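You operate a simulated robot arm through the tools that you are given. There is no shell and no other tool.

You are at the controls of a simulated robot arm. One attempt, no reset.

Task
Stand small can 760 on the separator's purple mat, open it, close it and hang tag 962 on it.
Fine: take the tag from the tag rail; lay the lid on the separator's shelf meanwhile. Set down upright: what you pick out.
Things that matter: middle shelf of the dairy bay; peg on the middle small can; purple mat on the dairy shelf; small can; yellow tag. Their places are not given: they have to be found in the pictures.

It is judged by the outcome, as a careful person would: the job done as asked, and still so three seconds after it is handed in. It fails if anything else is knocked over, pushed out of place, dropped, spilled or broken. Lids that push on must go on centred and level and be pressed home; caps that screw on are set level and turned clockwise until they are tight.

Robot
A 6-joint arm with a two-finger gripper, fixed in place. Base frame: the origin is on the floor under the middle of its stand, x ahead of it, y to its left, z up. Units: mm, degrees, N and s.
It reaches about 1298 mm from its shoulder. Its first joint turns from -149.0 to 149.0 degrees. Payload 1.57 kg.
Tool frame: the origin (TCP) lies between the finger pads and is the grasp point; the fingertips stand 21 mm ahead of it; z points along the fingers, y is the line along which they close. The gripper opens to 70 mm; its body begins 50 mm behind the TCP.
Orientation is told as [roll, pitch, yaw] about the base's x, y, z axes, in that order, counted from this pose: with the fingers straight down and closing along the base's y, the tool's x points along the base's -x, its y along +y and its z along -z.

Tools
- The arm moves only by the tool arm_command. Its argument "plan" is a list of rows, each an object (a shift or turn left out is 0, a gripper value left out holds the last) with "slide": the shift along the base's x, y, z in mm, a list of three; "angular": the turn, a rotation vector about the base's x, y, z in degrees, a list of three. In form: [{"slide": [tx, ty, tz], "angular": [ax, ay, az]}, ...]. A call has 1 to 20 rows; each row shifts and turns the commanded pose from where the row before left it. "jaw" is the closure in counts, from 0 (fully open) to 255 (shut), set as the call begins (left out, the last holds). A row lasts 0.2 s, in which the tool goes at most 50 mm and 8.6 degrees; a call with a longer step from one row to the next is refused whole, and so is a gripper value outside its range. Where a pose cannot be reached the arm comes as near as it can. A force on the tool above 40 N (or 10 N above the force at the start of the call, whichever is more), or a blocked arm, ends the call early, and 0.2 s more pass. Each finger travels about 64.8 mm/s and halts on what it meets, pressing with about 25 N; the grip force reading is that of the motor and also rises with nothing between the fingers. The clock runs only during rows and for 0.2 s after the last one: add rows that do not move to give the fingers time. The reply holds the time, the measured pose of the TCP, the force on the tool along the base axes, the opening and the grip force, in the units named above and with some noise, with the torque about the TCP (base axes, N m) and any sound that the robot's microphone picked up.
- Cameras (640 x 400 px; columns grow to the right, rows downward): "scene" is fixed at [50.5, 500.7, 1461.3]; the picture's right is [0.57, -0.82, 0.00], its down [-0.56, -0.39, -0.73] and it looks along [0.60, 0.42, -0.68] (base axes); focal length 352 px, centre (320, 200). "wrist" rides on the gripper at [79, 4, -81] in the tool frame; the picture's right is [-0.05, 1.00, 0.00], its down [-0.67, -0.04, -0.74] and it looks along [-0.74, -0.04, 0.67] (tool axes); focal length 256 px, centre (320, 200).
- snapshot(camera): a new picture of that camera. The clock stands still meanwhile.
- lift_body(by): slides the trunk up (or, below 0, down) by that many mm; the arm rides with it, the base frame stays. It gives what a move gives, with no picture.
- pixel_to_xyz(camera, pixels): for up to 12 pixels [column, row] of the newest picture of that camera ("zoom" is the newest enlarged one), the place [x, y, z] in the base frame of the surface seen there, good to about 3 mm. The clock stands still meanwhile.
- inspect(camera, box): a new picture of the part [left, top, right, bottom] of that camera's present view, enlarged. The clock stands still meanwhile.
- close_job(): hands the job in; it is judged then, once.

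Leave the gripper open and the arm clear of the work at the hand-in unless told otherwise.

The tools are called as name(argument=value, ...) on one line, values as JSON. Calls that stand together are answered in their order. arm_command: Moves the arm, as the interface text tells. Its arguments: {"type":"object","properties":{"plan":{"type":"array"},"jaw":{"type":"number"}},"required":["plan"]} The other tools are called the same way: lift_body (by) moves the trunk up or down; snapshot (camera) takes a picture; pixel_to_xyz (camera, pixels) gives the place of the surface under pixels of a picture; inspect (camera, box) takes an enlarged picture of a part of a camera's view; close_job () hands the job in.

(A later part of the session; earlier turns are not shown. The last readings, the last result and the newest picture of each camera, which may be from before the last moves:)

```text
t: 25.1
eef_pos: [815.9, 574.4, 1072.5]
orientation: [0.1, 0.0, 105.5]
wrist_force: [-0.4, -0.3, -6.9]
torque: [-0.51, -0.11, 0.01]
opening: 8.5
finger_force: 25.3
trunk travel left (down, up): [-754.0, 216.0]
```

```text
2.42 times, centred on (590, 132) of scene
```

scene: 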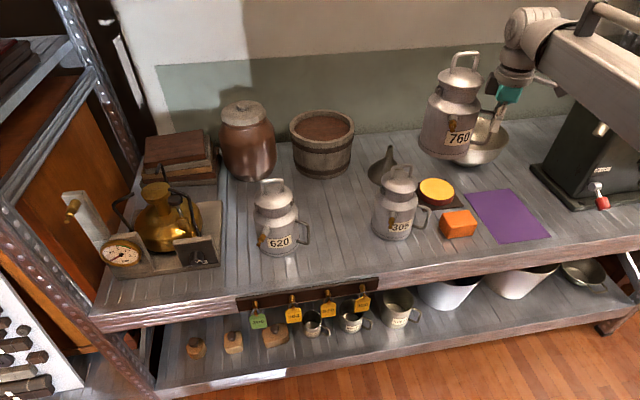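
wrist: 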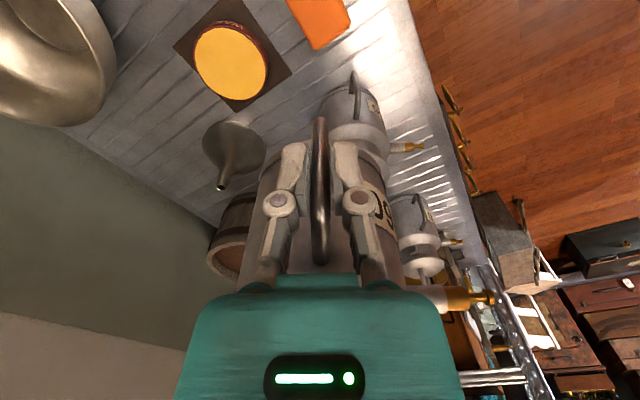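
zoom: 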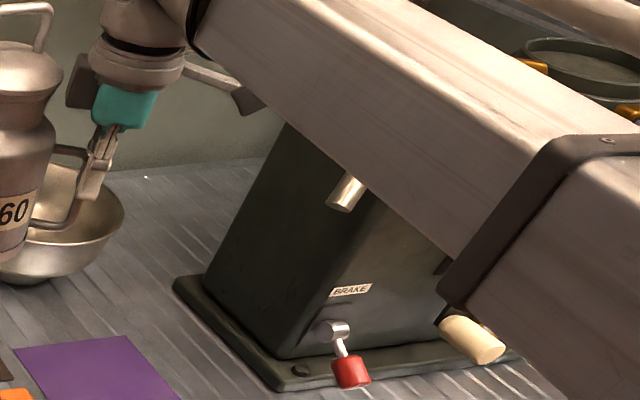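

The spout end is at (1063, 366, ~1000). To keep the wrist away from it I'll turn the can by −15.5° (handle pointing to −y) and aim for the front-middle part of the mat: can axis at about (951, 447), TCP at (950, 354). Moving there at height.

arm_command(plan=[{"slide": [3.1, -5.1, 0], "angular": [0, 0, -1]}, {"slide": [6.2, -10.3, 0], "angular": [0, 0, -1]}, {"slide": [8.8, -14.5, 0], "angular": [0, 0, -1]}, {"slide": [9.76, -16.08, 0], "angular": [0, 0, -1]}, {"slide": [9.76, -16.08, 0], "angular": [0, 0, -1]}, {"slide": [9.76, -16.08, 0], "angular": [0, 0, -1]}, {"slide": [9.76, -16.08, 0], "angular": [0, 0, -1]}, {"slide": [9.76, -16.08, 0], "angular": [0, 0, -1]}, {"slide": [9.76, -16.08, 0], "angular": [0, 0, -1]}, {"slide": [9.76, -16.08, 0], "angular": [0, 0, -1]}, {"slide": [9.76, -16.08, 0], "angular": [0, 0, -1]}, {"slide": [9.76, -16.08, 0], "angular": [0, 0, -1]}, {"slide": [9.76, -16.08, 0], "angular": [0, 0, -1]}, {"slide": [8.8, -14.5, 0], "angular": [0, 0, -1]}, {"slide": [6.2, -10.3, 0], "angular": [0, 0, -1]}, {"slide": [3.1, -5.1, 0], "angular": [0, 0, -0.5]}, {"slide": [0, 0, 0]}, {"slide": [0, 0, 0]}])

snapshot(camera="scene")

snapshot(camera="wrist")

```text
t: 28.9
eef_pos: [950.6, 353.7, 1071.5]
orientation: [0.0, -0.1, 89.9]
wrist_force: [-0.1, 0.2, -6.5]
torque: [-0.56, 0.03, -0.02]
opening: 9.0
finger_force: 25.3
trunk travel left (down, up): [-754.0, 216.0]
```

```text
taken
```

scene: 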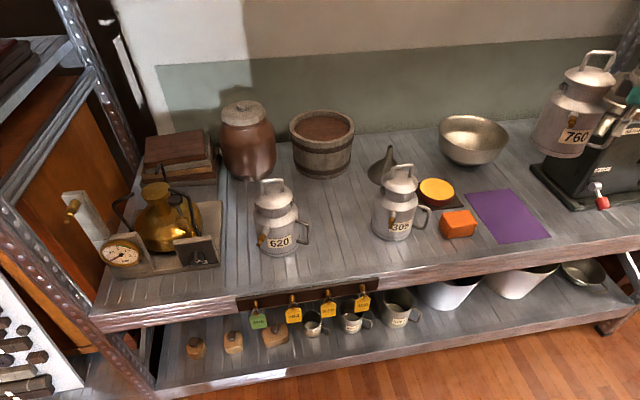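

```text
taken
```

wrist: 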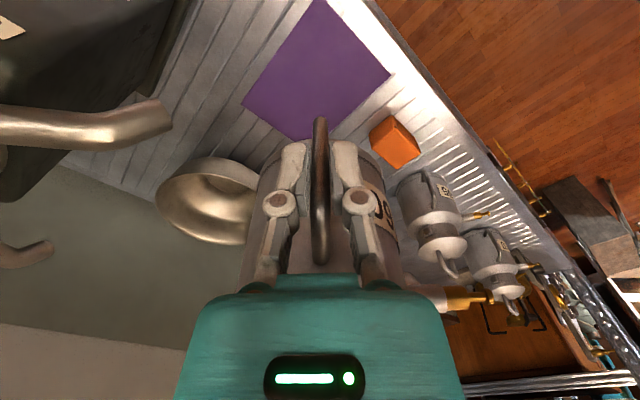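

I'll measure the spout, the mat corners and the can from this wrist view for the descent.

pixel_to_xyz(camera="wrist", pixels=[[165, 118], [168, 108], [110, 130], [50, 250], [313, 2], [245, 102], [388, 75], [300, 138], [320, 60], [320, 122], [398, 165], [490, 297]])

inspect(camera="scene", box=[520, 30, 640, 220])

```text
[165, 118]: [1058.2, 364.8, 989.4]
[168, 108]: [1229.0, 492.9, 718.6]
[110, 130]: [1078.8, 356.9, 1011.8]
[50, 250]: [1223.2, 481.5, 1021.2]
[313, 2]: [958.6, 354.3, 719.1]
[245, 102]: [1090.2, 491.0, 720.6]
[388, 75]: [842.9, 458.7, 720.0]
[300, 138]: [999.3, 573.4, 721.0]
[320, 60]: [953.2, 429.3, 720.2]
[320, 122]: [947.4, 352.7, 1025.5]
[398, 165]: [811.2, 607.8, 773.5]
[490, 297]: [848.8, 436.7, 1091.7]
```

```text
2.11 times, centred on (580, 125) of scene
```

zoom: 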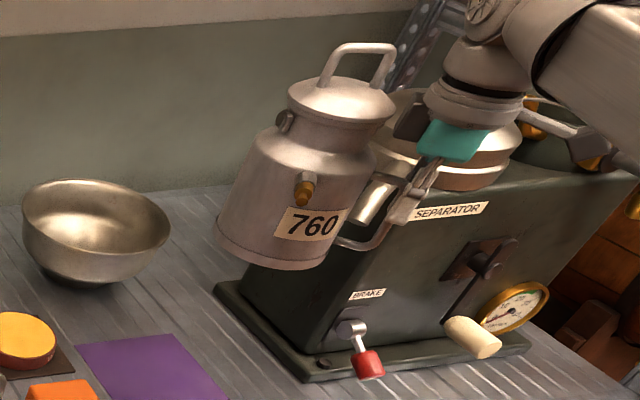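

inspect(camera="wrist", box=[230, 0, 410, 145])

```text
2.76 times, centred on (320, 72) of wrist
```

zoom: 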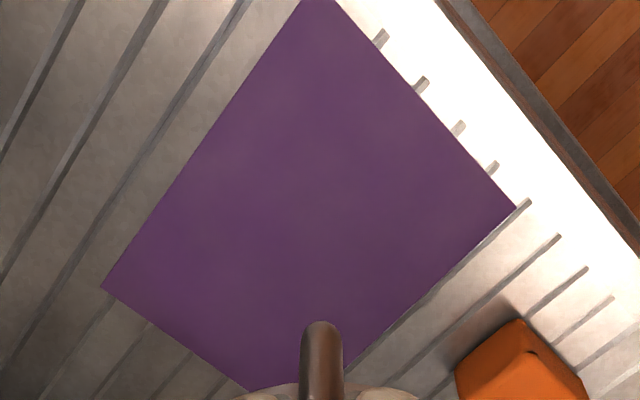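

pixel_to_xyz(camera="zoom", pixels=[[104, 286], [516, 207], [252, 388], [305, 2], [335, 2], [200, 145], [430, 105], [430, 295], [180, 340], [320, 200], [400, 320], [220, 120]])

```text
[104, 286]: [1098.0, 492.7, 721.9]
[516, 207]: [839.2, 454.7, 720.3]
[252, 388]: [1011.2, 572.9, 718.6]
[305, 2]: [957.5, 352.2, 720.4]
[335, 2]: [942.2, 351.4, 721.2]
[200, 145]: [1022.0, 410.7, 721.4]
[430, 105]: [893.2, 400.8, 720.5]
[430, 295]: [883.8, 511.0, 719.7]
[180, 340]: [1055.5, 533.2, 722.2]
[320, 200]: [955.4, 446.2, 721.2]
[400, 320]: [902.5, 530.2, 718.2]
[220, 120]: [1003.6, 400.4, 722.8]
```

The wrist view gives the mat edges precisely: it spans about 160 × 208 mm, centre line u≈348. The can would stand well inside it. I'll verify where the can's base is now.

pixel_to_xyz(camera="scene", pixels=[[534, 145], [540, 150], [548, 154], [556, 156], [565, 156], [574, 154], [581, 150], [592, 52], [612, 60], [584, 58], [574, 122], [567, 80]])

```text
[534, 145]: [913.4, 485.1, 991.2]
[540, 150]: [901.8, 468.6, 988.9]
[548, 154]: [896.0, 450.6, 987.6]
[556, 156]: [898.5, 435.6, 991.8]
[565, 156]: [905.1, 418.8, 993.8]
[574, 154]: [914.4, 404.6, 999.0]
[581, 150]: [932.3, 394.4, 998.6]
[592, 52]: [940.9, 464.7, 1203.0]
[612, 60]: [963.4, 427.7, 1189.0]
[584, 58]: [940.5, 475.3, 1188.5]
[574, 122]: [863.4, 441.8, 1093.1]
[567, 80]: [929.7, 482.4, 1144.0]
```

inspect(camera="scene", box=[520, 40, 640, 165])

```text
3.20 times, centred on (580, 102) of scene
```

zoom: 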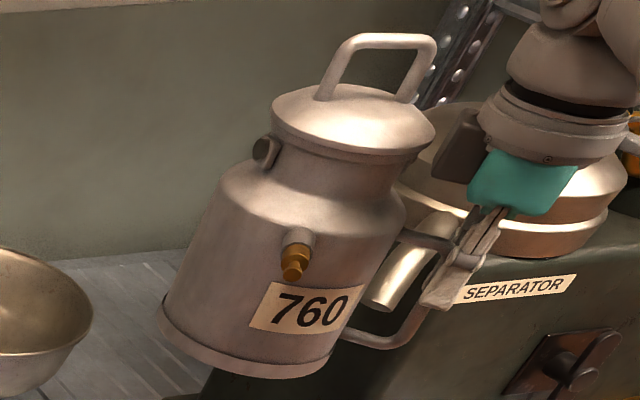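

pixel_to_xyz(camera="zoom", pixels=[[355, 38], [375, 38], [400, 39], [425, 41], [278, 118], [320, 145], [370, 158], [425, 148], [165, 325], [200, 355], [250, 373], [310, 373]])

```text
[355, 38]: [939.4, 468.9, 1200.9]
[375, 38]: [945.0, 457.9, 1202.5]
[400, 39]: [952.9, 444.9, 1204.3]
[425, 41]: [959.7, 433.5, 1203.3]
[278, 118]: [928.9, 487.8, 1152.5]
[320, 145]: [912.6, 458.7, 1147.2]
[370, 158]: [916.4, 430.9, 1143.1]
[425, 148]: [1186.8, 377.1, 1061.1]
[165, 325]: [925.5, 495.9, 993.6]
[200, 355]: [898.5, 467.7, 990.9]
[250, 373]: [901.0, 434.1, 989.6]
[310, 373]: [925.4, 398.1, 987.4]
```

The can hangs level and its axis is at about (949, 447). I'll nudge it (−4, +6) to the mat's centre line and lower 200 mm.

arm_command(plan=[{"slide": [-2, 3, 0]}, {"slide": [-2, 3, 0]}, {"slide": [0, 0, 0]}])

lift_body(by=-200)

snapshot(camera="scene")

snapshot(camera="wrist")

```text
t: 29.7
eef_pos: [945.7, 360.1, 1070.7]
orientation: [0.1, 0.1, 90.0]
wrist_force: [-1.3, 0.3, -6.6]
torque: [-0.54, 0.0, 0.0]
opening: 9.0
finger_force: 25.0
trunk travel left (down, up): [-754.0, 216.0]
```

```text
t: 31.9
eef_pos: [947.0, 359.2, 871.9]
orientation: [0.0, 0.0, 89.9]
wrist_force: [-0.5, 0.2, -6.4]
torque: [-0.57, -0.02, -0.01]
opening: 8.7
finger_force: 25.6
trunk travel left (down, up): [-554.0, 416.0]
```

```text
taken
```

scene: 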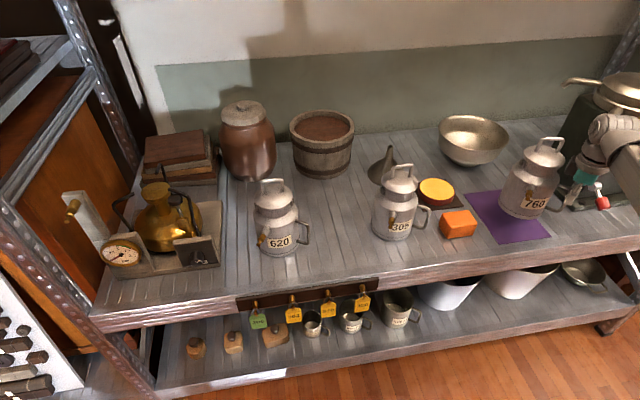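

```text
taken
```

wrist: 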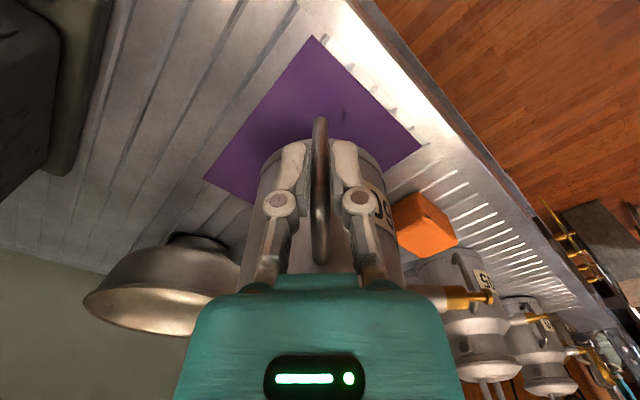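

All clear. Lowering 50 mm more, to about 11 mm above the mat.

lift_body(by=-50)

inspect(camera="scene", box=[450, 130, 610, 260])

```text
t: 32.8
eef_pos: [946.0, 359.1, 823.0]
orientation: [-0.1, 0.1, 90.0]
wrist_force: [0.0, -1.1, -6.6]
torque: [-0.54, 0.01, 0.01]
opening: 8.8
finger_force: 25.1
trunk travel left (down, up): [-504.0, 466.0]
```

```text
3.08 times, centred on (530, 195) of scene
```

zoom: 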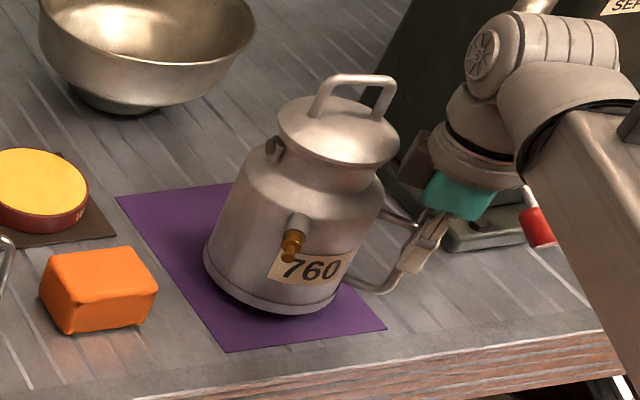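

Looks well placed over the mat. I'll lower 10 mm, then finish in 2 mm steps watching the weight reading.

lift_body(by=-10)

lift_body(by=-2)

```text
t: 33.4
eef_pos: [944.7, 359.1, 812.0]
orientation: [0.0, 0.0, 90.0]
wrist_force: [-0.5, 0.5, -5.9]
torque: [-0.54, 0.0, 0.0]
opening: 8.9
finger_force: 25.0
trunk travel left (down, up): [-494.0, 476.0]
```

```text
t: 33.9
eef_pos: [944.7, 359.7, 811.4]
orientation: [-0.1, -0.1, 90.0]
wrist_force: [-0.3, -0.1, 3.6]
torque: [0.74, 0.01, -0.01]
opening: 8.7
finger_force: 24.9
trunk travel left (down, up): [-492.0, 478.0]
```

Touchdown: the reading went from −6 N to +3.6 N. I'll relax by 0.5 mm, then open the jaws a little (fingers only need a few mm each side).

lift_body(by=0.6)

```text
t: 34.4
eef_pos: [945.3, 359.4, 811.8]
orientation: [0.0, -0.1, 90.0]
wrist_force: [0.5, 0.3, -0.2]
torque: [0.33, 0.01, -0.02]
opening: 8.8
finger_force: 24.9
trunk travel left (down, up): [-493.0, 477.0]
```

Force is near zero. Opening the jaws to about 25 mm.

arm_command(plan=[{"slide": [0, 0, 0]}, {"slide": [0, 0, 0]}, {"slide": [0, 0, 0]}, {"slide": [0, 0, 0]}], jaw=165)

inspect(camera="wrist", box=[220, 60, 420, 240])

inspect(camera="scene", box=[450, 130, 610, 260])

```text
t: 35.4
eef_pos: [944.8, 358.1, 811.2]
orientation: [0.0, 0.0, 89.9]
wrist_force: [0.4, -0.9, 0.8]
torque: [0.01, 0.01, 0.01]
opening: 24.7
finger_force: 0.1
trunk travel left (down, up): [-493.0, 477.0]
```

```text
2.22 times, centred on (320, 150) of wrist
```

zoom: 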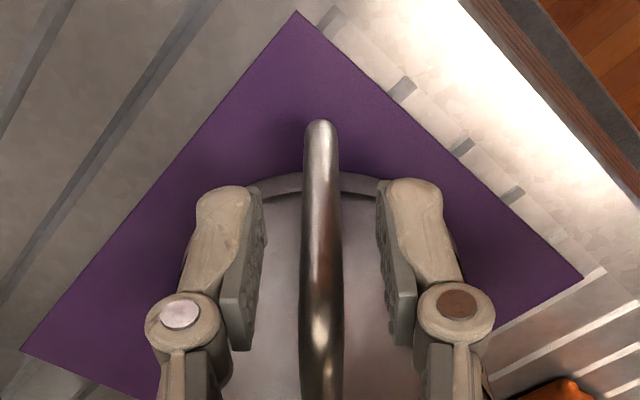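

```text
3.08 times, centred on (530, 195) of scene
```

zoom: 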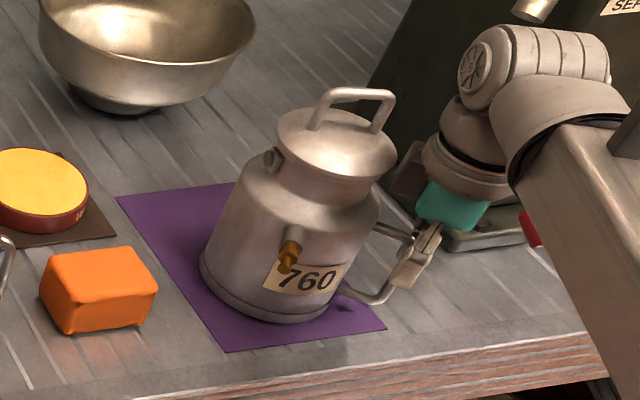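

The can stands free on the mat. I'll raise the gripper straight up by 190 mm to clear the lid loop.

lift_body(by=190)

snapshot(camera="wrist")

inspect(camera="scene", box=[450, 130, 610, 260])

```text
t: 37.5
eef_pos: [945.9, 359.1, 1001.6]
orientation: [0.0, 0.0, 90.0]
wrist_force: [-0.5, -0.4, -0.1]
torque: [-0.01, 0.02, 0.01]
opening: 24.6
finger_force: 0.1
trunk travel left (down, up): [-683.0, 287.0]
```

```text
taken
```

wrist: 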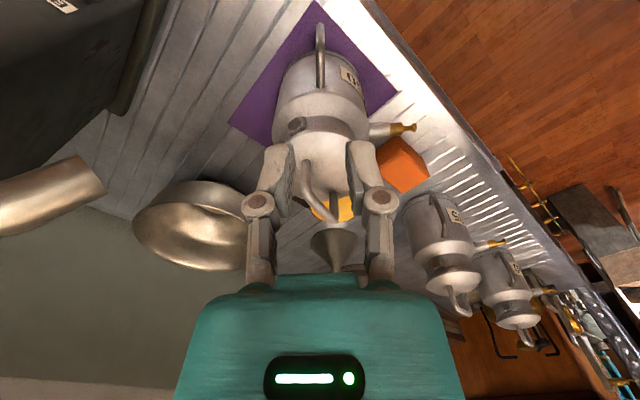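

```text
3.08 times, centred on (530, 195) of scene
```

zoom: 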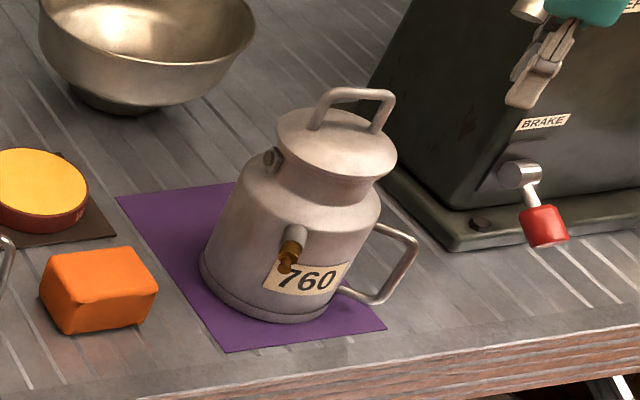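

Can 760 stands upright on the mat. Now I measure the lid loop and lid in this zoom to plan the lid grasp.

pixel_to_xyz(camera="zoom", pixels=[[330, 92], [345, 92], [360, 92], [378, 93], [390, 97], [314, 127], [376, 130], [323, 96], [280, 130], [300, 165], [340, 177], [390, 165]])

inspect(camera="wrist", box=[260, 20, 420, 240])

```text
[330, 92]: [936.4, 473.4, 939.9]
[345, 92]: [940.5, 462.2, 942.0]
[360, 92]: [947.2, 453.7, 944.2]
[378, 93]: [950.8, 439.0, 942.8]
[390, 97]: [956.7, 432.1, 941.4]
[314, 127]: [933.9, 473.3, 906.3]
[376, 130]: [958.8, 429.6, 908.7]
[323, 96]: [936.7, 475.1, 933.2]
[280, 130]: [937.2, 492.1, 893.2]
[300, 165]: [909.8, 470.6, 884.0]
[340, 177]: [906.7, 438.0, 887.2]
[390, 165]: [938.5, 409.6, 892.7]
```

```text
1.82 times, centred on (340, 130) of wrist
```

zoom: 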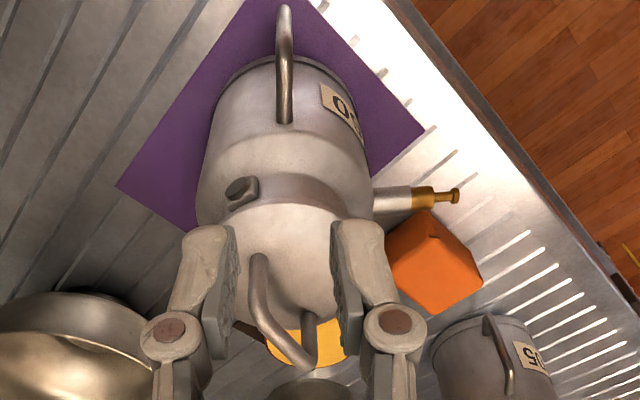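

Loop: bar from (936,473) to (957,432), top at z≈942, so centre ≈(947,453), direction about −61°. I'll move above it with yaw 120° (closing across the bar), jaws at 25 mm.

arm_command(plan=[{"slide": [0.2, 15.6, 0], "angular": [0, 0, 5]}, {"slide": [0.2, 15.6, 0], "angular": [0, 0, 5]}, {"slide": [0.2, 15.6, 0], "angular": [0, 0, 5]}, {"slide": [0.2, 15.7, 0], "angular": [0, 0, 5]}, {"slide": [0.2, 15.7, 0], "angular": [0, 0, 5]}, {"slide": [0.1, 15.7, 0], "angular": [0, 0, 5]}, {"slide": [0, 0, 0]}])

snapshot(camera="wrist")

snapshot(camera="scene")

```text
t: 39.1
eef_pos: [946.4, 452.6, 1001.0]
orientation: [0.0, 0.0, 120.1]
wrist_force: [0.5, -0.4, 0.2]
torque: [0.0, 0.0, 0.01]
opening: 24.7
finger_force: 0.0
trunk travel left (down, up): [-683.0, 287.0]
```

```text
taken
```

wrist: 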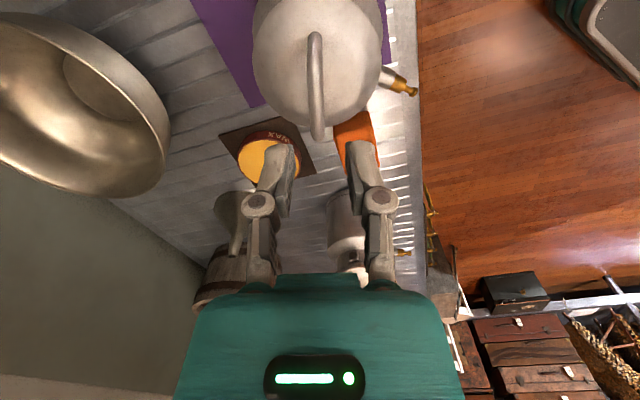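

```text
taken
```

scene: 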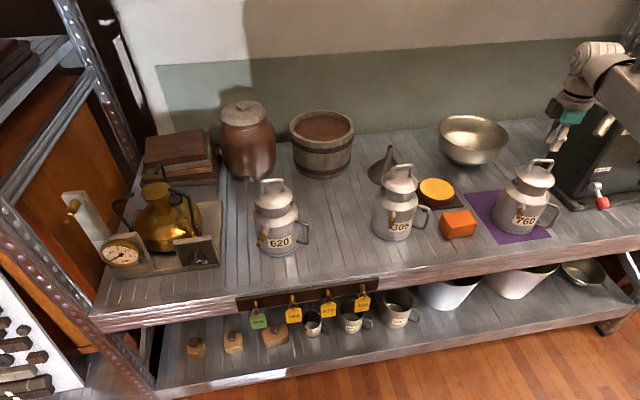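

I'll enlarge the loop in the wrist view (about (317,85)) and measure its bar.

inspect(camera="wrist", box=[260, 10, 420, 150])

```text
2.86 times, centred on (340, 80) of wrist
```

zoom: 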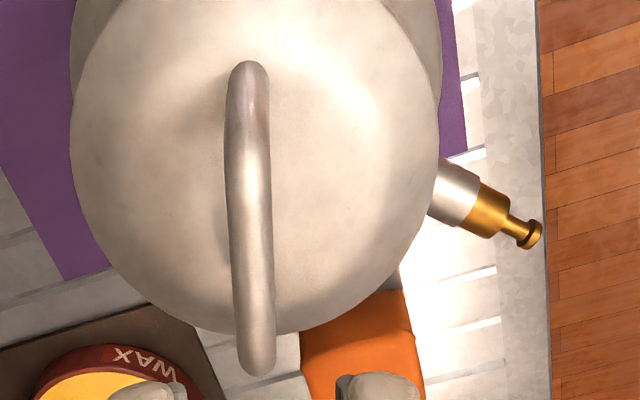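

pixel_to_xyz(camera="zoom", pixels=[[247, 75], [248, 100], [249, 130], [249, 160], [250, 200], [252, 240], [254, 280], [256, 330], [258, 360], [250, 350], [230, 200], [272, 200]])

pixel_to_xyz(camera="zoom", pixels=[[75, 150], [436, 150], [255, 325], [100, 60], [420, 60], [110, 260], [400, 255], [180, 310], [330, 310], [535, 235], [512, 223], [490, 210]])

```text
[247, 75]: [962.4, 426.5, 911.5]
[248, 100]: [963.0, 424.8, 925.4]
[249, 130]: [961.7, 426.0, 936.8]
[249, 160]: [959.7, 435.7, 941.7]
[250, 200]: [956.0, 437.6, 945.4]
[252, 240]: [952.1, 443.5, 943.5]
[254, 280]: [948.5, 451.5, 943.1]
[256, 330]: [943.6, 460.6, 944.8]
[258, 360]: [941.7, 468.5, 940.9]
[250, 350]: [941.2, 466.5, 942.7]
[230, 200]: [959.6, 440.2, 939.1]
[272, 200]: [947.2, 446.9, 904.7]
```

```text
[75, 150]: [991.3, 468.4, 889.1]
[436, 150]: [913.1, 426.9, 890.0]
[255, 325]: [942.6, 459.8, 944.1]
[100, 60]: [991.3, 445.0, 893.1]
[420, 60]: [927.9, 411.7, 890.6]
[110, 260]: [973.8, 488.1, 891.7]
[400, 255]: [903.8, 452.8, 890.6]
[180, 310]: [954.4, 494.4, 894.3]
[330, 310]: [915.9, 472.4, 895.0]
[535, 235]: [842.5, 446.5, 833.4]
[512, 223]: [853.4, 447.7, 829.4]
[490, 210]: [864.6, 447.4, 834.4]
```

The bar lies 1.3 mm off and rotated 2° from the tool; lid centre ≈(949.5, 450). I'll correct by (2.9, −2.5) and −2° and lower 63 mm over the loop.

arm_command(plan=[{"slide": [2.9, -2.5, 0], "angular": [0, 0, -2]}, {"slide": [0, 0, 0]}])

lift_body(by=-35)

inspect(camera="wrist", box=[220, 40, 420, 240])

```text
t: 39.7
eef_pos: [949.8, 450.5, 1001.0]
orientation: [0.0, -0.1, 118.0]
wrist_force: [0.0, 1.4, 0.6]
torque: [-0.01, 0.03, 0.0]
opening: 24.6
finger_force: 0.1
trunk travel left (down, up): [-683.0, 287.0]
```

```text
t: 40.5
eef_pos: [949.0, 451.7, 966.3]
orientation: [0.0, 0.1, 118.0]
wrist_force: [0.1, 0.5, 0.5]
torque: [0.0, 0.03, 0.0]
opening: 24.8
finger_force: 0.1
trunk travel left (down, up): [-648.0, 322.0]
```

```text
2.00 times, centred on (320, 140) of wrist
```

zoom: 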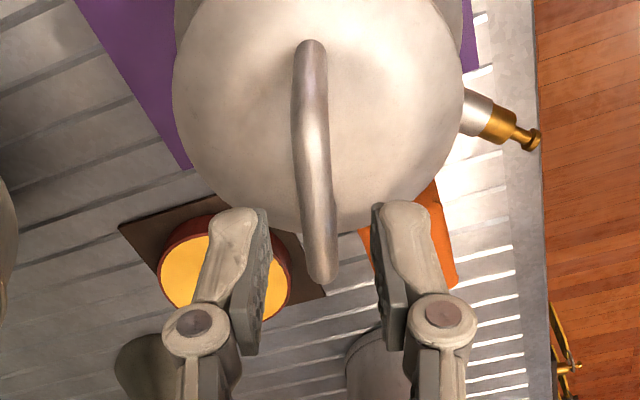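

Aligned within about 1 mm. I shift (0.8, 0.4) and lower 28 mm to bring the pads around the loop bar.

arm_command(plan=[{"slide": [0.8, 0.4, 0]}, {"slide": [0, 0, 0]}])

lift_body(by=-28)

inspect(camera="wrist", box=[220, 40, 420, 240])

inspect(camera="scene", box=[470, 90, 620, 250])

```text
t: 41.1
eef_pos: [949.5, 449.6, 966.4]
orientation: [0.0, 0.0, 118.0]
wrist_force: [-0.1, 0.3, -0.2]
torque: [-0.01, 0.01, -0.01]
opening: 24.8
finger_force: 0.1
trunk travel left (down, up): [-648.0, 322.0]
```

```text
t: 41.8
eef_pos: [950.1, 449.9, 938.0]
orientation: [0.1, 0.0, 118.1]
wrist_force: [-0.1, 0.2, 0.1]
torque: [0.0, -0.04, 0.03]
opening: 24.6
finger_force: 0.1
trunk travel left (down, up): [-620.0, 350.0]
```

```text
2.00 times, centred on (320, 140) of wrist
```

zoom: 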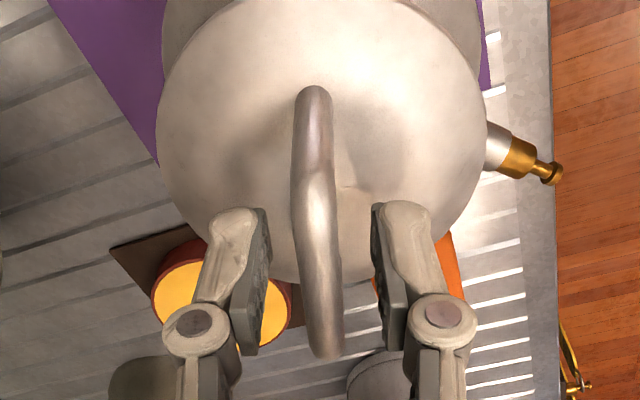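

```text
2.50 times, centred on (545, 170) of scene
```

zoom: 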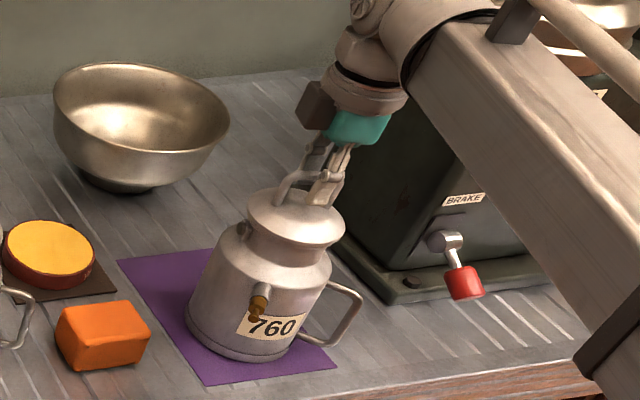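

The loop bar sits between the pads. Closing on it.

arm_command(plan=[{"slide": [0, 0, 0]}, {"slide": [0, 0, 0]}, {"slide": [0, 0, 0]}, {"slide": [0, 0, 0]}, {"slide": [0, 0, 0]}], jaw=255)

inspect(camera="wrist", box=[220, 40, 420, 240])

```text
t: 43.0
eef_pos: [950.8, 451.0, 937.8]
orientation: [0.0, 0.0, 118.0]
wrist_force: [0.1, -0.1, 1.3]
torque: [0.02, -0.03, -0.02]
opening: 7.1
finger_force: 25.5
trunk travel left (down, up): [-620.0, 350.0]
heard: snap
```

```text
2.00 times, centred on (320, 140) of wrist
```

zoom: 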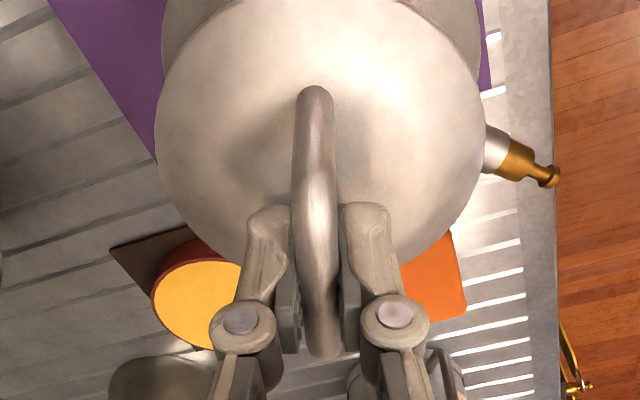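

A "snap" was heard – probably the lid's snap fit moving. I'll lift 4 mm gently and watch the force.

lift_body(by=4)

inspect(camera="scene", box=[480, 130, 600, 240])

```text
t: 43.5
eef_pos: [950.4, 451.1, 942.4]
orientation: [-0.1, 0.0, 118.0]
wrist_force: [-0.1, 0.3, -0.9]
torque: [0.02, 0.0, 0.03]
opening: 7.1
finger_force: 24.4
trunk travel left (down, up): [-624.0, 346.0]
```

```text
3.64 times, centred on (540, 185) of scene
```

zoom: 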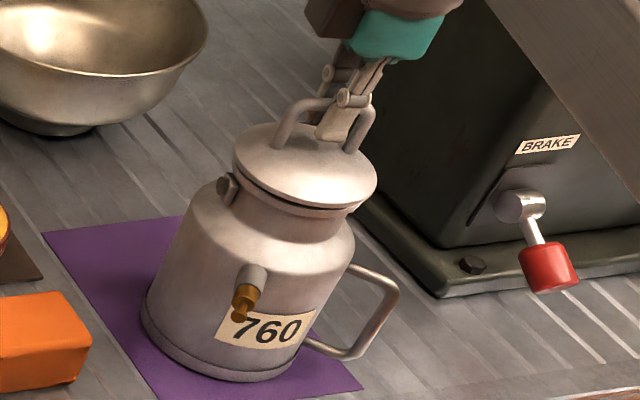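

The lid is coming off (weight ~1 N) and the can stays put. I'll lift 20 mm more and look.

lift_body(by=20)

inspect(camera="scene", box=[480, 110, 600, 240])

```text
t: 44.2
eef_pos: [950.1, 450.7, 961.2]
orientation: [0.0, 0.0, 118.0]
wrist_force: [-0.5, 0.0, -1.4]
torque: [0.03, -0.03, 0.01]
opening: 7.1
finger_force: 25.1
trunk travel left (down, up): [-644.0, 326.0]
```

```text
3.08 times, centred on (540, 175) of scene
```

zoom: 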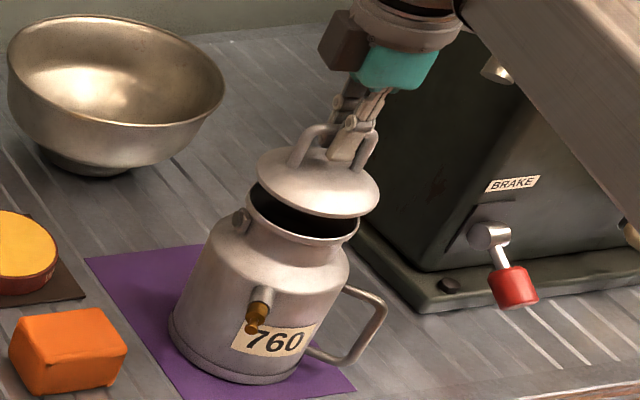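

The lid is free. I'll raise it 80 mm more and measure the free area where can 760 used to stand (px about (345,242)) for laying the lid down.

lift_body(by=80)

snapshot(camera="scene")

pixel_to_xyz(camera="scene", pixels=[[305, 228], [308, 240], [298, 220], [280, 255], [345, 242], [340, 225], [380, 225], [390, 238], [385, 212], [360, 235], [330, 210], [320, 250]])

snapshot(camera="wrist")

```text
t: 45.4
eef_pos: [950.3, 450.7, 1041.5]
orientation: [-0.1, 0.0, 118.0]
wrist_force: [-0.2, -0.9, -1.4]
torque: [0.0, 0.01, -0.02]
opening: 6.9
finger_force: 24.7
trunk travel left (down, up): [-724.0, 246.0]
```

```text
taken
```

scene: 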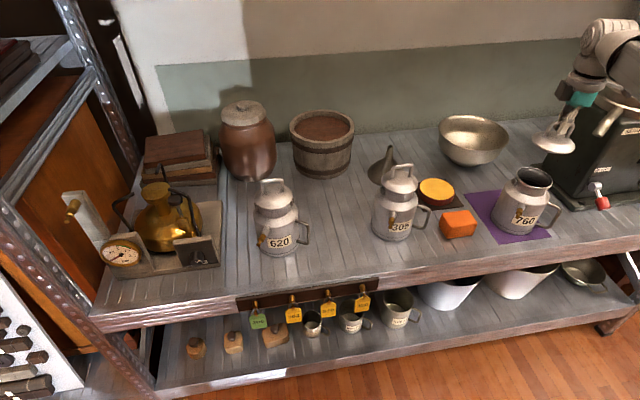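

```text
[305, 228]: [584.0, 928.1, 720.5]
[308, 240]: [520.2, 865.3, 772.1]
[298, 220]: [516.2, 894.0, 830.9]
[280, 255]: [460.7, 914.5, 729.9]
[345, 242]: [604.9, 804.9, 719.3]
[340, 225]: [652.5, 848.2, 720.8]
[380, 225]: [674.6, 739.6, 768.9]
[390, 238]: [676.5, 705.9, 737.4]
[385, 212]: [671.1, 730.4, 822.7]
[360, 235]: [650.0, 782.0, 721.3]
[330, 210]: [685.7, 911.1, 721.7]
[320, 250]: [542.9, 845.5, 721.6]
```

```text
taken
```

wrist: 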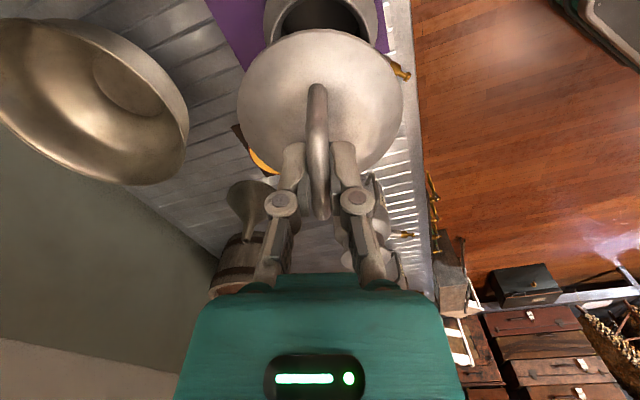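

The can is open. I'll carry the lid back along the shelf to the free spot around (605, 830), passing well above can 305.

arm_command(plan=[{"slide": [-6.7, 7.4, 0]}, {"slide": [-13.5, 14.8, 0]}, {"slide": [-18.85, 20.7, 0]}, {"slide": [-18.85, 20.7, 0]}, {"slide": [-18.85, 20.7, 0]}, {"slide": [-18.85, 20.7, 0]}, {"slide": [-18.85, 20.7, 0]}, {"slide": [-18.85, 20.7, 0]}, {"slide": [-18.85, 20.7, 0]}, {"slide": [-18.85, 20.7, 0]}, {"slide": [-18.85, 20.7, 0]}, {"slide": [-18.85, 20.7, 0]}, {"slide": [-18.85, 20.7, 0]}, {"slide": [-18.85, 20.7, 0]}, {"slide": [-18.85, 20.7, 0]}, {"slide": [-18.85, 20.7, 0]}, {"slide": [-18.85, 20.7, 0]}, {"slide": [-18.85, 20.7, 0]}, {"slide": [-13.5, 14.8, 0]}, {"slide": [-6.7, 7.4, 0]}])

snapshot(camera="scene")

snapshot(camera="wrist")

```text
t: 49.6
eef_pos: [607.4, 827.2, 1041.3]
orientation: [0.0, 0.0, 118.0]
wrist_force: [-0.2, -0.2, -1.2]
torque: [-0.03, -0.01, 0.01]
opening: 7.0
finger_force: 24.5
trunk travel left (down, up): [-724.0, 246.0]
```

```text
taken
```

scene: 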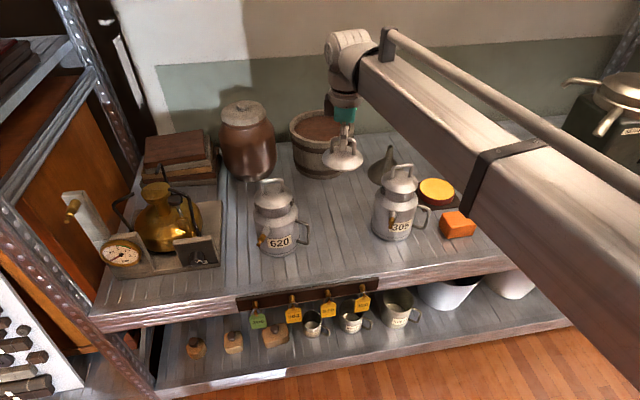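

```text
taken
```

wrist: 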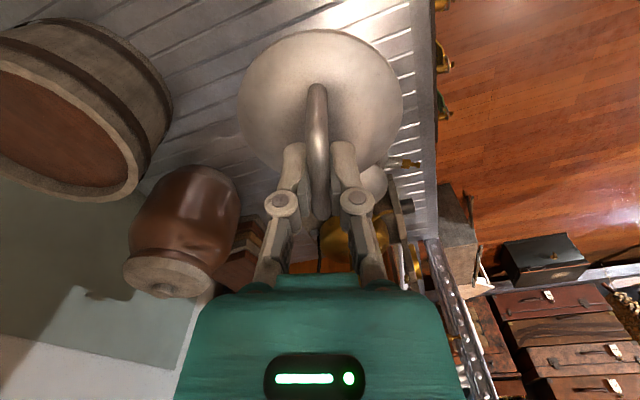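

I'll look at the hanging lid's profile closely (px (343,150)) before lowering.

inspect(camera="scene", box=[305, 90, 385, 190])

```text
4.00 times, centred on (345, 140) of scene
```

zoom: 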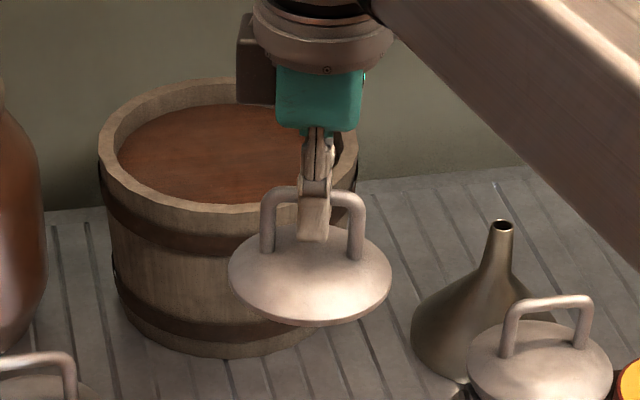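

Level. Lowering 180 mm first.

lift_body(by=-180)

inspect(camera="scene", box=[260, 130, 430, 265])

snapshot(camera="wrist")

```text
t: 51.6
eef_pos: [606.6, 826.2, 862.4]
orientation: [0.0, 0.0, 117.9]
wrist_force: [0.0, 0.2, -1.7]
torque: [0.0, -0.01, -0.02]
opening: 7.1
finger_force: 24.7
trunk travel left (down, up): [-544.0, 426.0]
```

```text
2.96 times, centred on (345, 198) of scene
```

zoom: 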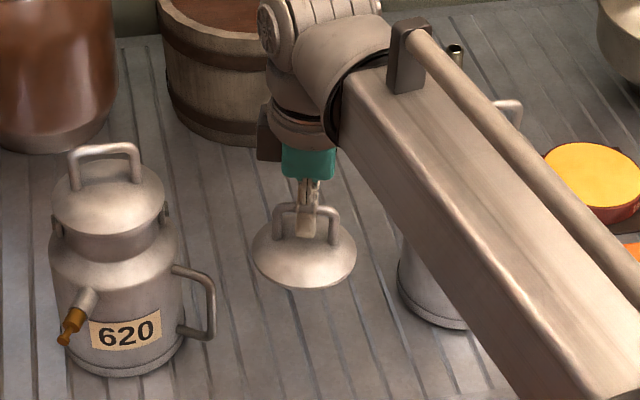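

```text
taken
```

wrist: 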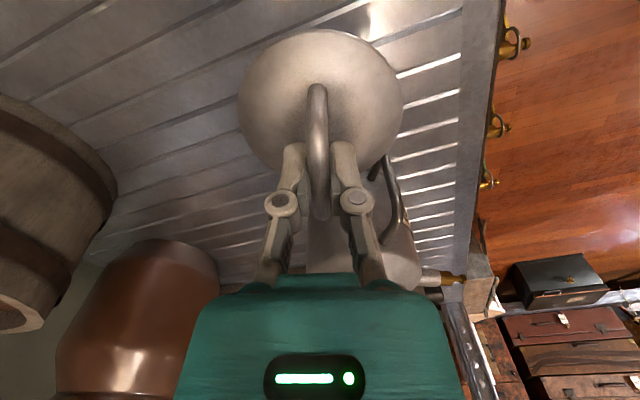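

Clear on all sides. Lowering 58 mm more, then small steps.

lift_body(by=-58)

inspect(camera="scene", box=[260, 130, 430, 265])

```text
t: 52.6
eef_pos: [606.5, 828.2, 804.2]
orientation: [0.0, 0.0, 118.0]
wrist_force: [-0.5, -0.6, -1.4]
torque: [0.01, -0.02, 0.0]
opening: 6.7
finger_force: 25.2
trunk travel left (down, up): [-486.0, 484.0]
```

```text
2.96 times, centred on (345, 198) of scene
```

zoom: 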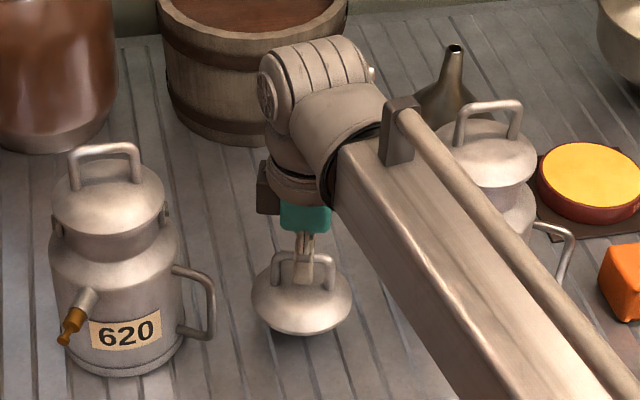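

lift_body(by=-12)

lift_body(by=-4)

lift_body(by=-3)

```text
t: 53.2
eef_pos: [607.5, 828.0, 791.4]
orientation: [0.0, 0.0, 118.0]
wrist_force: [-0.4, 0.2, -0.1]
torque: [0.02, 0.01, -0.03]
opening: 7.1
finger_force: 25.4
trunk travel left (down, up): [-474.0, 496.0]
```

```text
t: 53.7
eef_pos: [606.8, 825.9, 788.3]
orientation: [0.1, 0.0, 118.0]
wrist_force: [0.0, -0.4, -0.3]
torque: [0.0, 0.02, 0.0]
opening: 6.9
finger_force: 25.3
trunk travel left (down, up): [-470.0, 500.0]
```

```text
t: 54.2
eef_pos: [608.0, 826.0, 784.3]
orientation: [0.0, 0.1, 118.0]
wrist_force: [0.0, -0.5, -0.9]
torque: [0.01, -0.04, -0.02]
opening: 6.8
finger_force: 24.9
trunk travel left (down, up): [-467.0, 503.0]
```

No contact yet (z 784). Continue in small steps.

lift_body(by=-3)

lift_body(by=-2)

```text
t: 54.7
eef_pos: [606.6, 827.1, 784.9]
orientation: [-0.1, -0.1, 118.0]
wrist_force: [2.6, 4.1, 17.2]
torque: [0.06, 0.04, 0.01]
opening: 7.3
finger_force: 24.3
trunk travel left (down, up): [-464.0, 506.0]
```

```text
t: 55.2
eef_pos: [605.9, 827.4, 782.9]
orientation: [-0.1, -0.2, 118.0]
wrist_force: [5.9, 6.3, 26.4]
torque: [0.04, 0.03, -0.03]
opening: 6.9
finger_force: 24.7
trunk travel left (down, up): [-462.0, 508.0]
```

Contact; it is pressing 26 N, so I back off 2.5 mm to unload.

lift_body(by=2)

```text
t: 55.8
eef_pos: [607.3, 827.0, 782.2]
orientation: [-0.1, -0.1, 118.0]
wrist_force: [2.0, 0.6, 5.5]
torque: [-0.05, -0.01, 0.02]
opening: 6.8
finger_force: 25.8
trunk travel left (down, up): [-464.0, 506.0]
```

lift_body(by=0.6)

inspect(camera="scene", box=[305, 170, 385, 250])

```text
t: 56.3
eef_pos: [607.0, 826.6, 782.6]
orientation: [0.1, 0.1, 118.0]
wrist_force: [0.2, -1.1, -0.3]
torque: [-0.03, -0.02, 0.04]
opening: 6.8
finger_force: 24.7
trunk travel left (down, up): [-464.0, 506.0]
```

```text
5.00 times, centred on (345, 210) of scene
```

zoom: 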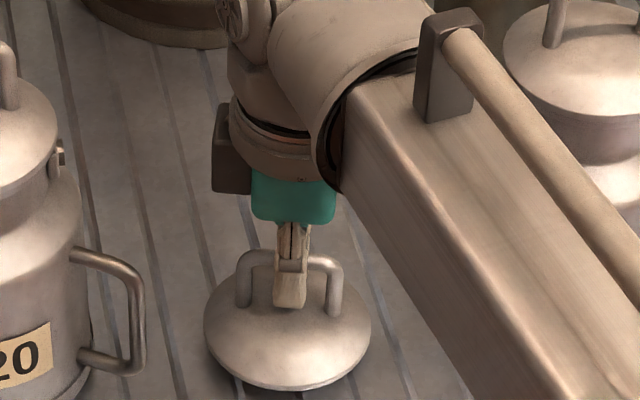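

The lid rests level on the shelf with no load. I open the jaws to ~25 mm.

arm_command(plan=[{"slide": [0, 0, 0]}, {"slide": [0, 0, 0]}, {"slide": [0, 0, 0]}, {"slide": [0, 0, 0]}], jaw=165)

lift_body(by=60)

inspect(camera="scene", box=[305, 170, 385, 250])

inspect(camera="wrist", box=[220, 0, 420, 240])

```text
t: 57.3
eef_pos: [606.7, 827.3, 782.2]
orientation: [0.0, 0.1, 118.0]
wrist_force: [0.0, 0.5, 0.3]
torque: [-0.01, -0.02, 0.05]
opening: 24.8
finger_force: 0.1
trunk travel left (down, up): [-464.0, 506.0]
```

```text
t: 58.3
eef_pos: [606.2, 828.0, 842.4]
orientation: [0.0, -0.1, 118.0]
wrist_force: [1.4, -0.1, -0.6]
torque: [0.0, 0.0, 0.02]
opening: 24.4
finger_force: 0.1
trunk travel left (down, up): [-524.0, 446.0]
```

```text
5.00 times, centred on (345, 210) of scene
```

zoom: 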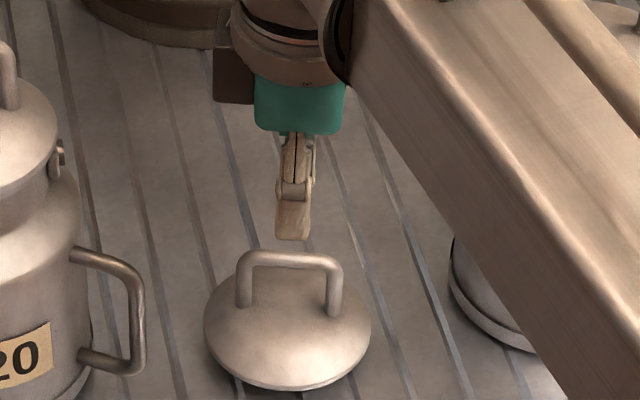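

```text
1.67 times, centred on (320, 120) of wrist
```

zoom: 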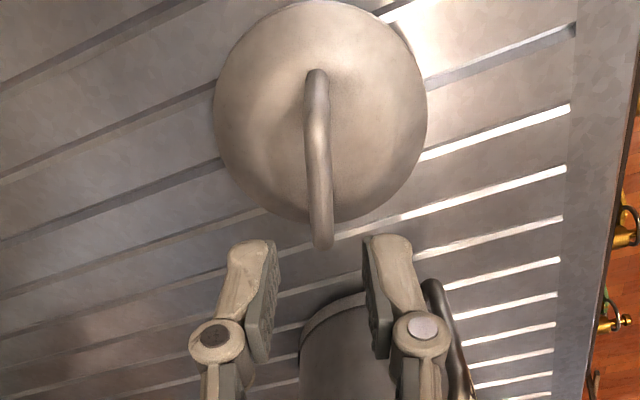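

The lid lies upright on the shelf; the can is open. Now I pick the lid up again at the same pose: lower 60 mm and close.

lift_body(by=-60)

arm_command(plan=[{"slide": [0, 0, 0]}, {"slide": [0, 0, 0]}, {"slide": [0, 0, 0]}, {"slide": [0, 0, 0]}, {"slide": [0, 0, 0]}], jaw=255)

inspect(camera="wrist", box=[220, 40, 420, 240])

```text
t: 59.3
eef_pos: [606.8, 827.9, 783.9]
orientation: [0.0, 0.0, 117.9]
wrist_force: [0.1, -0.6, 1.1]
torque: [0.01, -0.01, -0.01]
opening: 24.6
finger_force: 0.1
trunk travel left (down, up): [-464.0, 506.0]
```

```text
t: 60.5
eef_pos: [607.3, 827.7, 782.7]
orientation: [0.0, 0.0, 118.0]
wrist_force: [-0.6, 0.4, 0.8]
torque: [0.01, 0.0, 0.0]
opening: 7.4
finger_force: 25.2
trunk travel left (down, up): [-464.0, 506.0]
```

```text
2.00 times, centred on (320, 140) of wrist
```

zoom: 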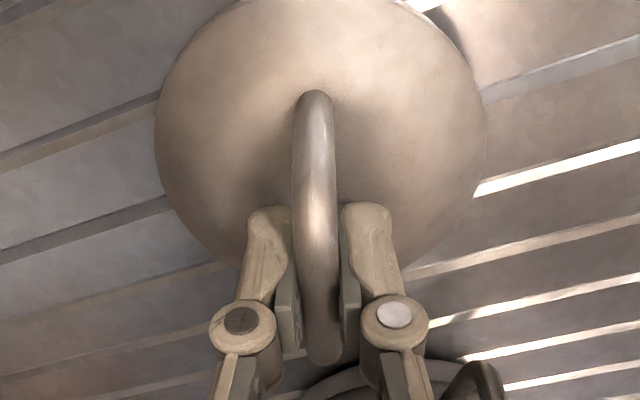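

Gripped at the same place. Lifting 259 mm and carrying it back along the same path.

lift_body(by=259)

arm_command(plan=[{"slide": [6.7, -7.4, 0]}, {"slide": [13.5, -14.8, 0]}, {"slide": [18.85, -20.7, 0]}, {"slide": [18.85, -20.7, 0]}, {"slide": [18.85, -20.7, 0]}, {"slide": [18.85, -20.7, 0]}, {"slide": [18.85, -20.7, 0]}, {"slide": [18.85, -20.7, 0]}, {"slide": [18.85, -20.7, 0]}, {"slide": [18.85, -20.7, 0]}, {"slide": [18.85, -20.7, 0]}, {"slide": [18.85, -20.7, 0]}, {"slide": [18.85, -20.7, 0]}, {"slide": [18.85, -20.7, 0]}, {"slide": [18.85, -20.7, 0]}, {"slide": [18.85, -20.7, 0]}, {"slide": [18.85, -20.7, 0]}, {"slide": [18.85, -20.7, 0]}, {"slide": [13.5, -14.8, 0]}, {"slide": [6.7, -7.4, 0]}])

snapshot(camera="scene")

snapshot(camera="wrist")

```text
t: 63.1
eef_pos: [607.9, 827.4, 1041.4]
orientation: [0.1, 0.0, 117.9]
wrist_force: [0.5, 0.5, -1.0]
torque: [-0.03, -0.01, 0.05]
opening: 7.0
finger_force: 25.1
trunk travel left (down, up): [-723.0, 247.0]
```

```text
t: 67.3
eef_pos: [950.1, 452.9, 1042.7]
orientation: [0.0, 0.0, 118.0]
wrist_force: [0.3, -0.1, -1.1]
torque: [0.02, 0.02, 0.02]
opening: 6.9
finger_force: 24.8
trunk travel left (down, up): [-723.0, 247.0]
```

```text
taken
```

scene: 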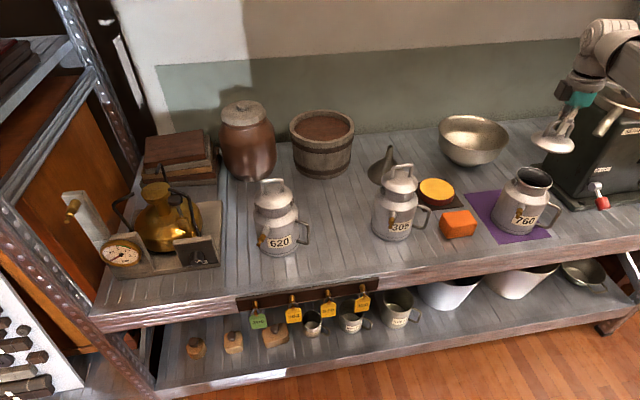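

```text
taken
```

wrist: 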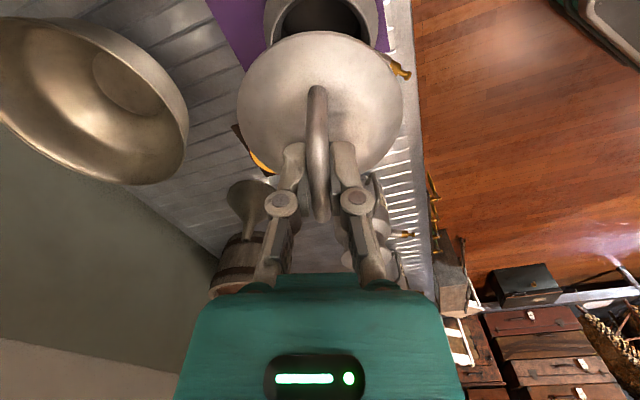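

The lid is back above the can. I'll check the mouth's centre versus the lid's centre from the scene view.

inspect(camera="scene", box=[490, 100, 600, 245])

```text
2.76 times, centred on (545, 172) of scene
```

zoom: 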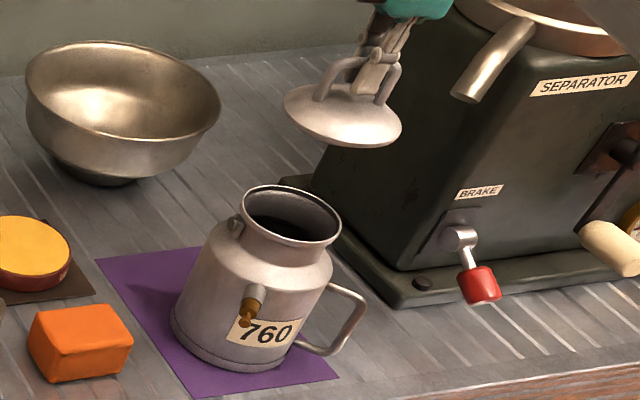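

pixel_to_xyz(camera="zoom", pixels=[[244, 200], [250, 218], [262, 232], [280, 240], [300, 244], [320, 243], [334, 238], [340, 226], [330, 207], [312, 194], [285, 186], [260, 188]])

pixel_to_xyz(camera="zoom", pixels=[[286, 108], [298, 124], [320, 136], [345, 143], [370, 145], [392, 140], [400, 128], [330, 86], [340, 66], [396, 80], [384, 102], [322, 96]])

```text
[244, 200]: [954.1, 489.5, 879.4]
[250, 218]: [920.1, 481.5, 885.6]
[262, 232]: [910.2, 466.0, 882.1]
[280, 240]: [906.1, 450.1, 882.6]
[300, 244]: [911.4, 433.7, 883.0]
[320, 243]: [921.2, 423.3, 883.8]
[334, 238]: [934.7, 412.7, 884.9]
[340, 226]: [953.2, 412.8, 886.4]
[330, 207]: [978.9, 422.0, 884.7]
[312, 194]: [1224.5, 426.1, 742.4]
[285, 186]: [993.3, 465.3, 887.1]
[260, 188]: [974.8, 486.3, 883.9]
```

```text
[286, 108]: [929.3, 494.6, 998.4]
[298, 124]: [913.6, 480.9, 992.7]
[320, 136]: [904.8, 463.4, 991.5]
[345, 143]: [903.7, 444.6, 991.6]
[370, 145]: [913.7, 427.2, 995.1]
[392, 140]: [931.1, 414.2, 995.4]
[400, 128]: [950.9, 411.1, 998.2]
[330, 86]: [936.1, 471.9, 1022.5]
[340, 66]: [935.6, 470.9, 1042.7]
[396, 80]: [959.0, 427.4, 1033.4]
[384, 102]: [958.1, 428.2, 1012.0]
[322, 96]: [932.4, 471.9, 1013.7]
```

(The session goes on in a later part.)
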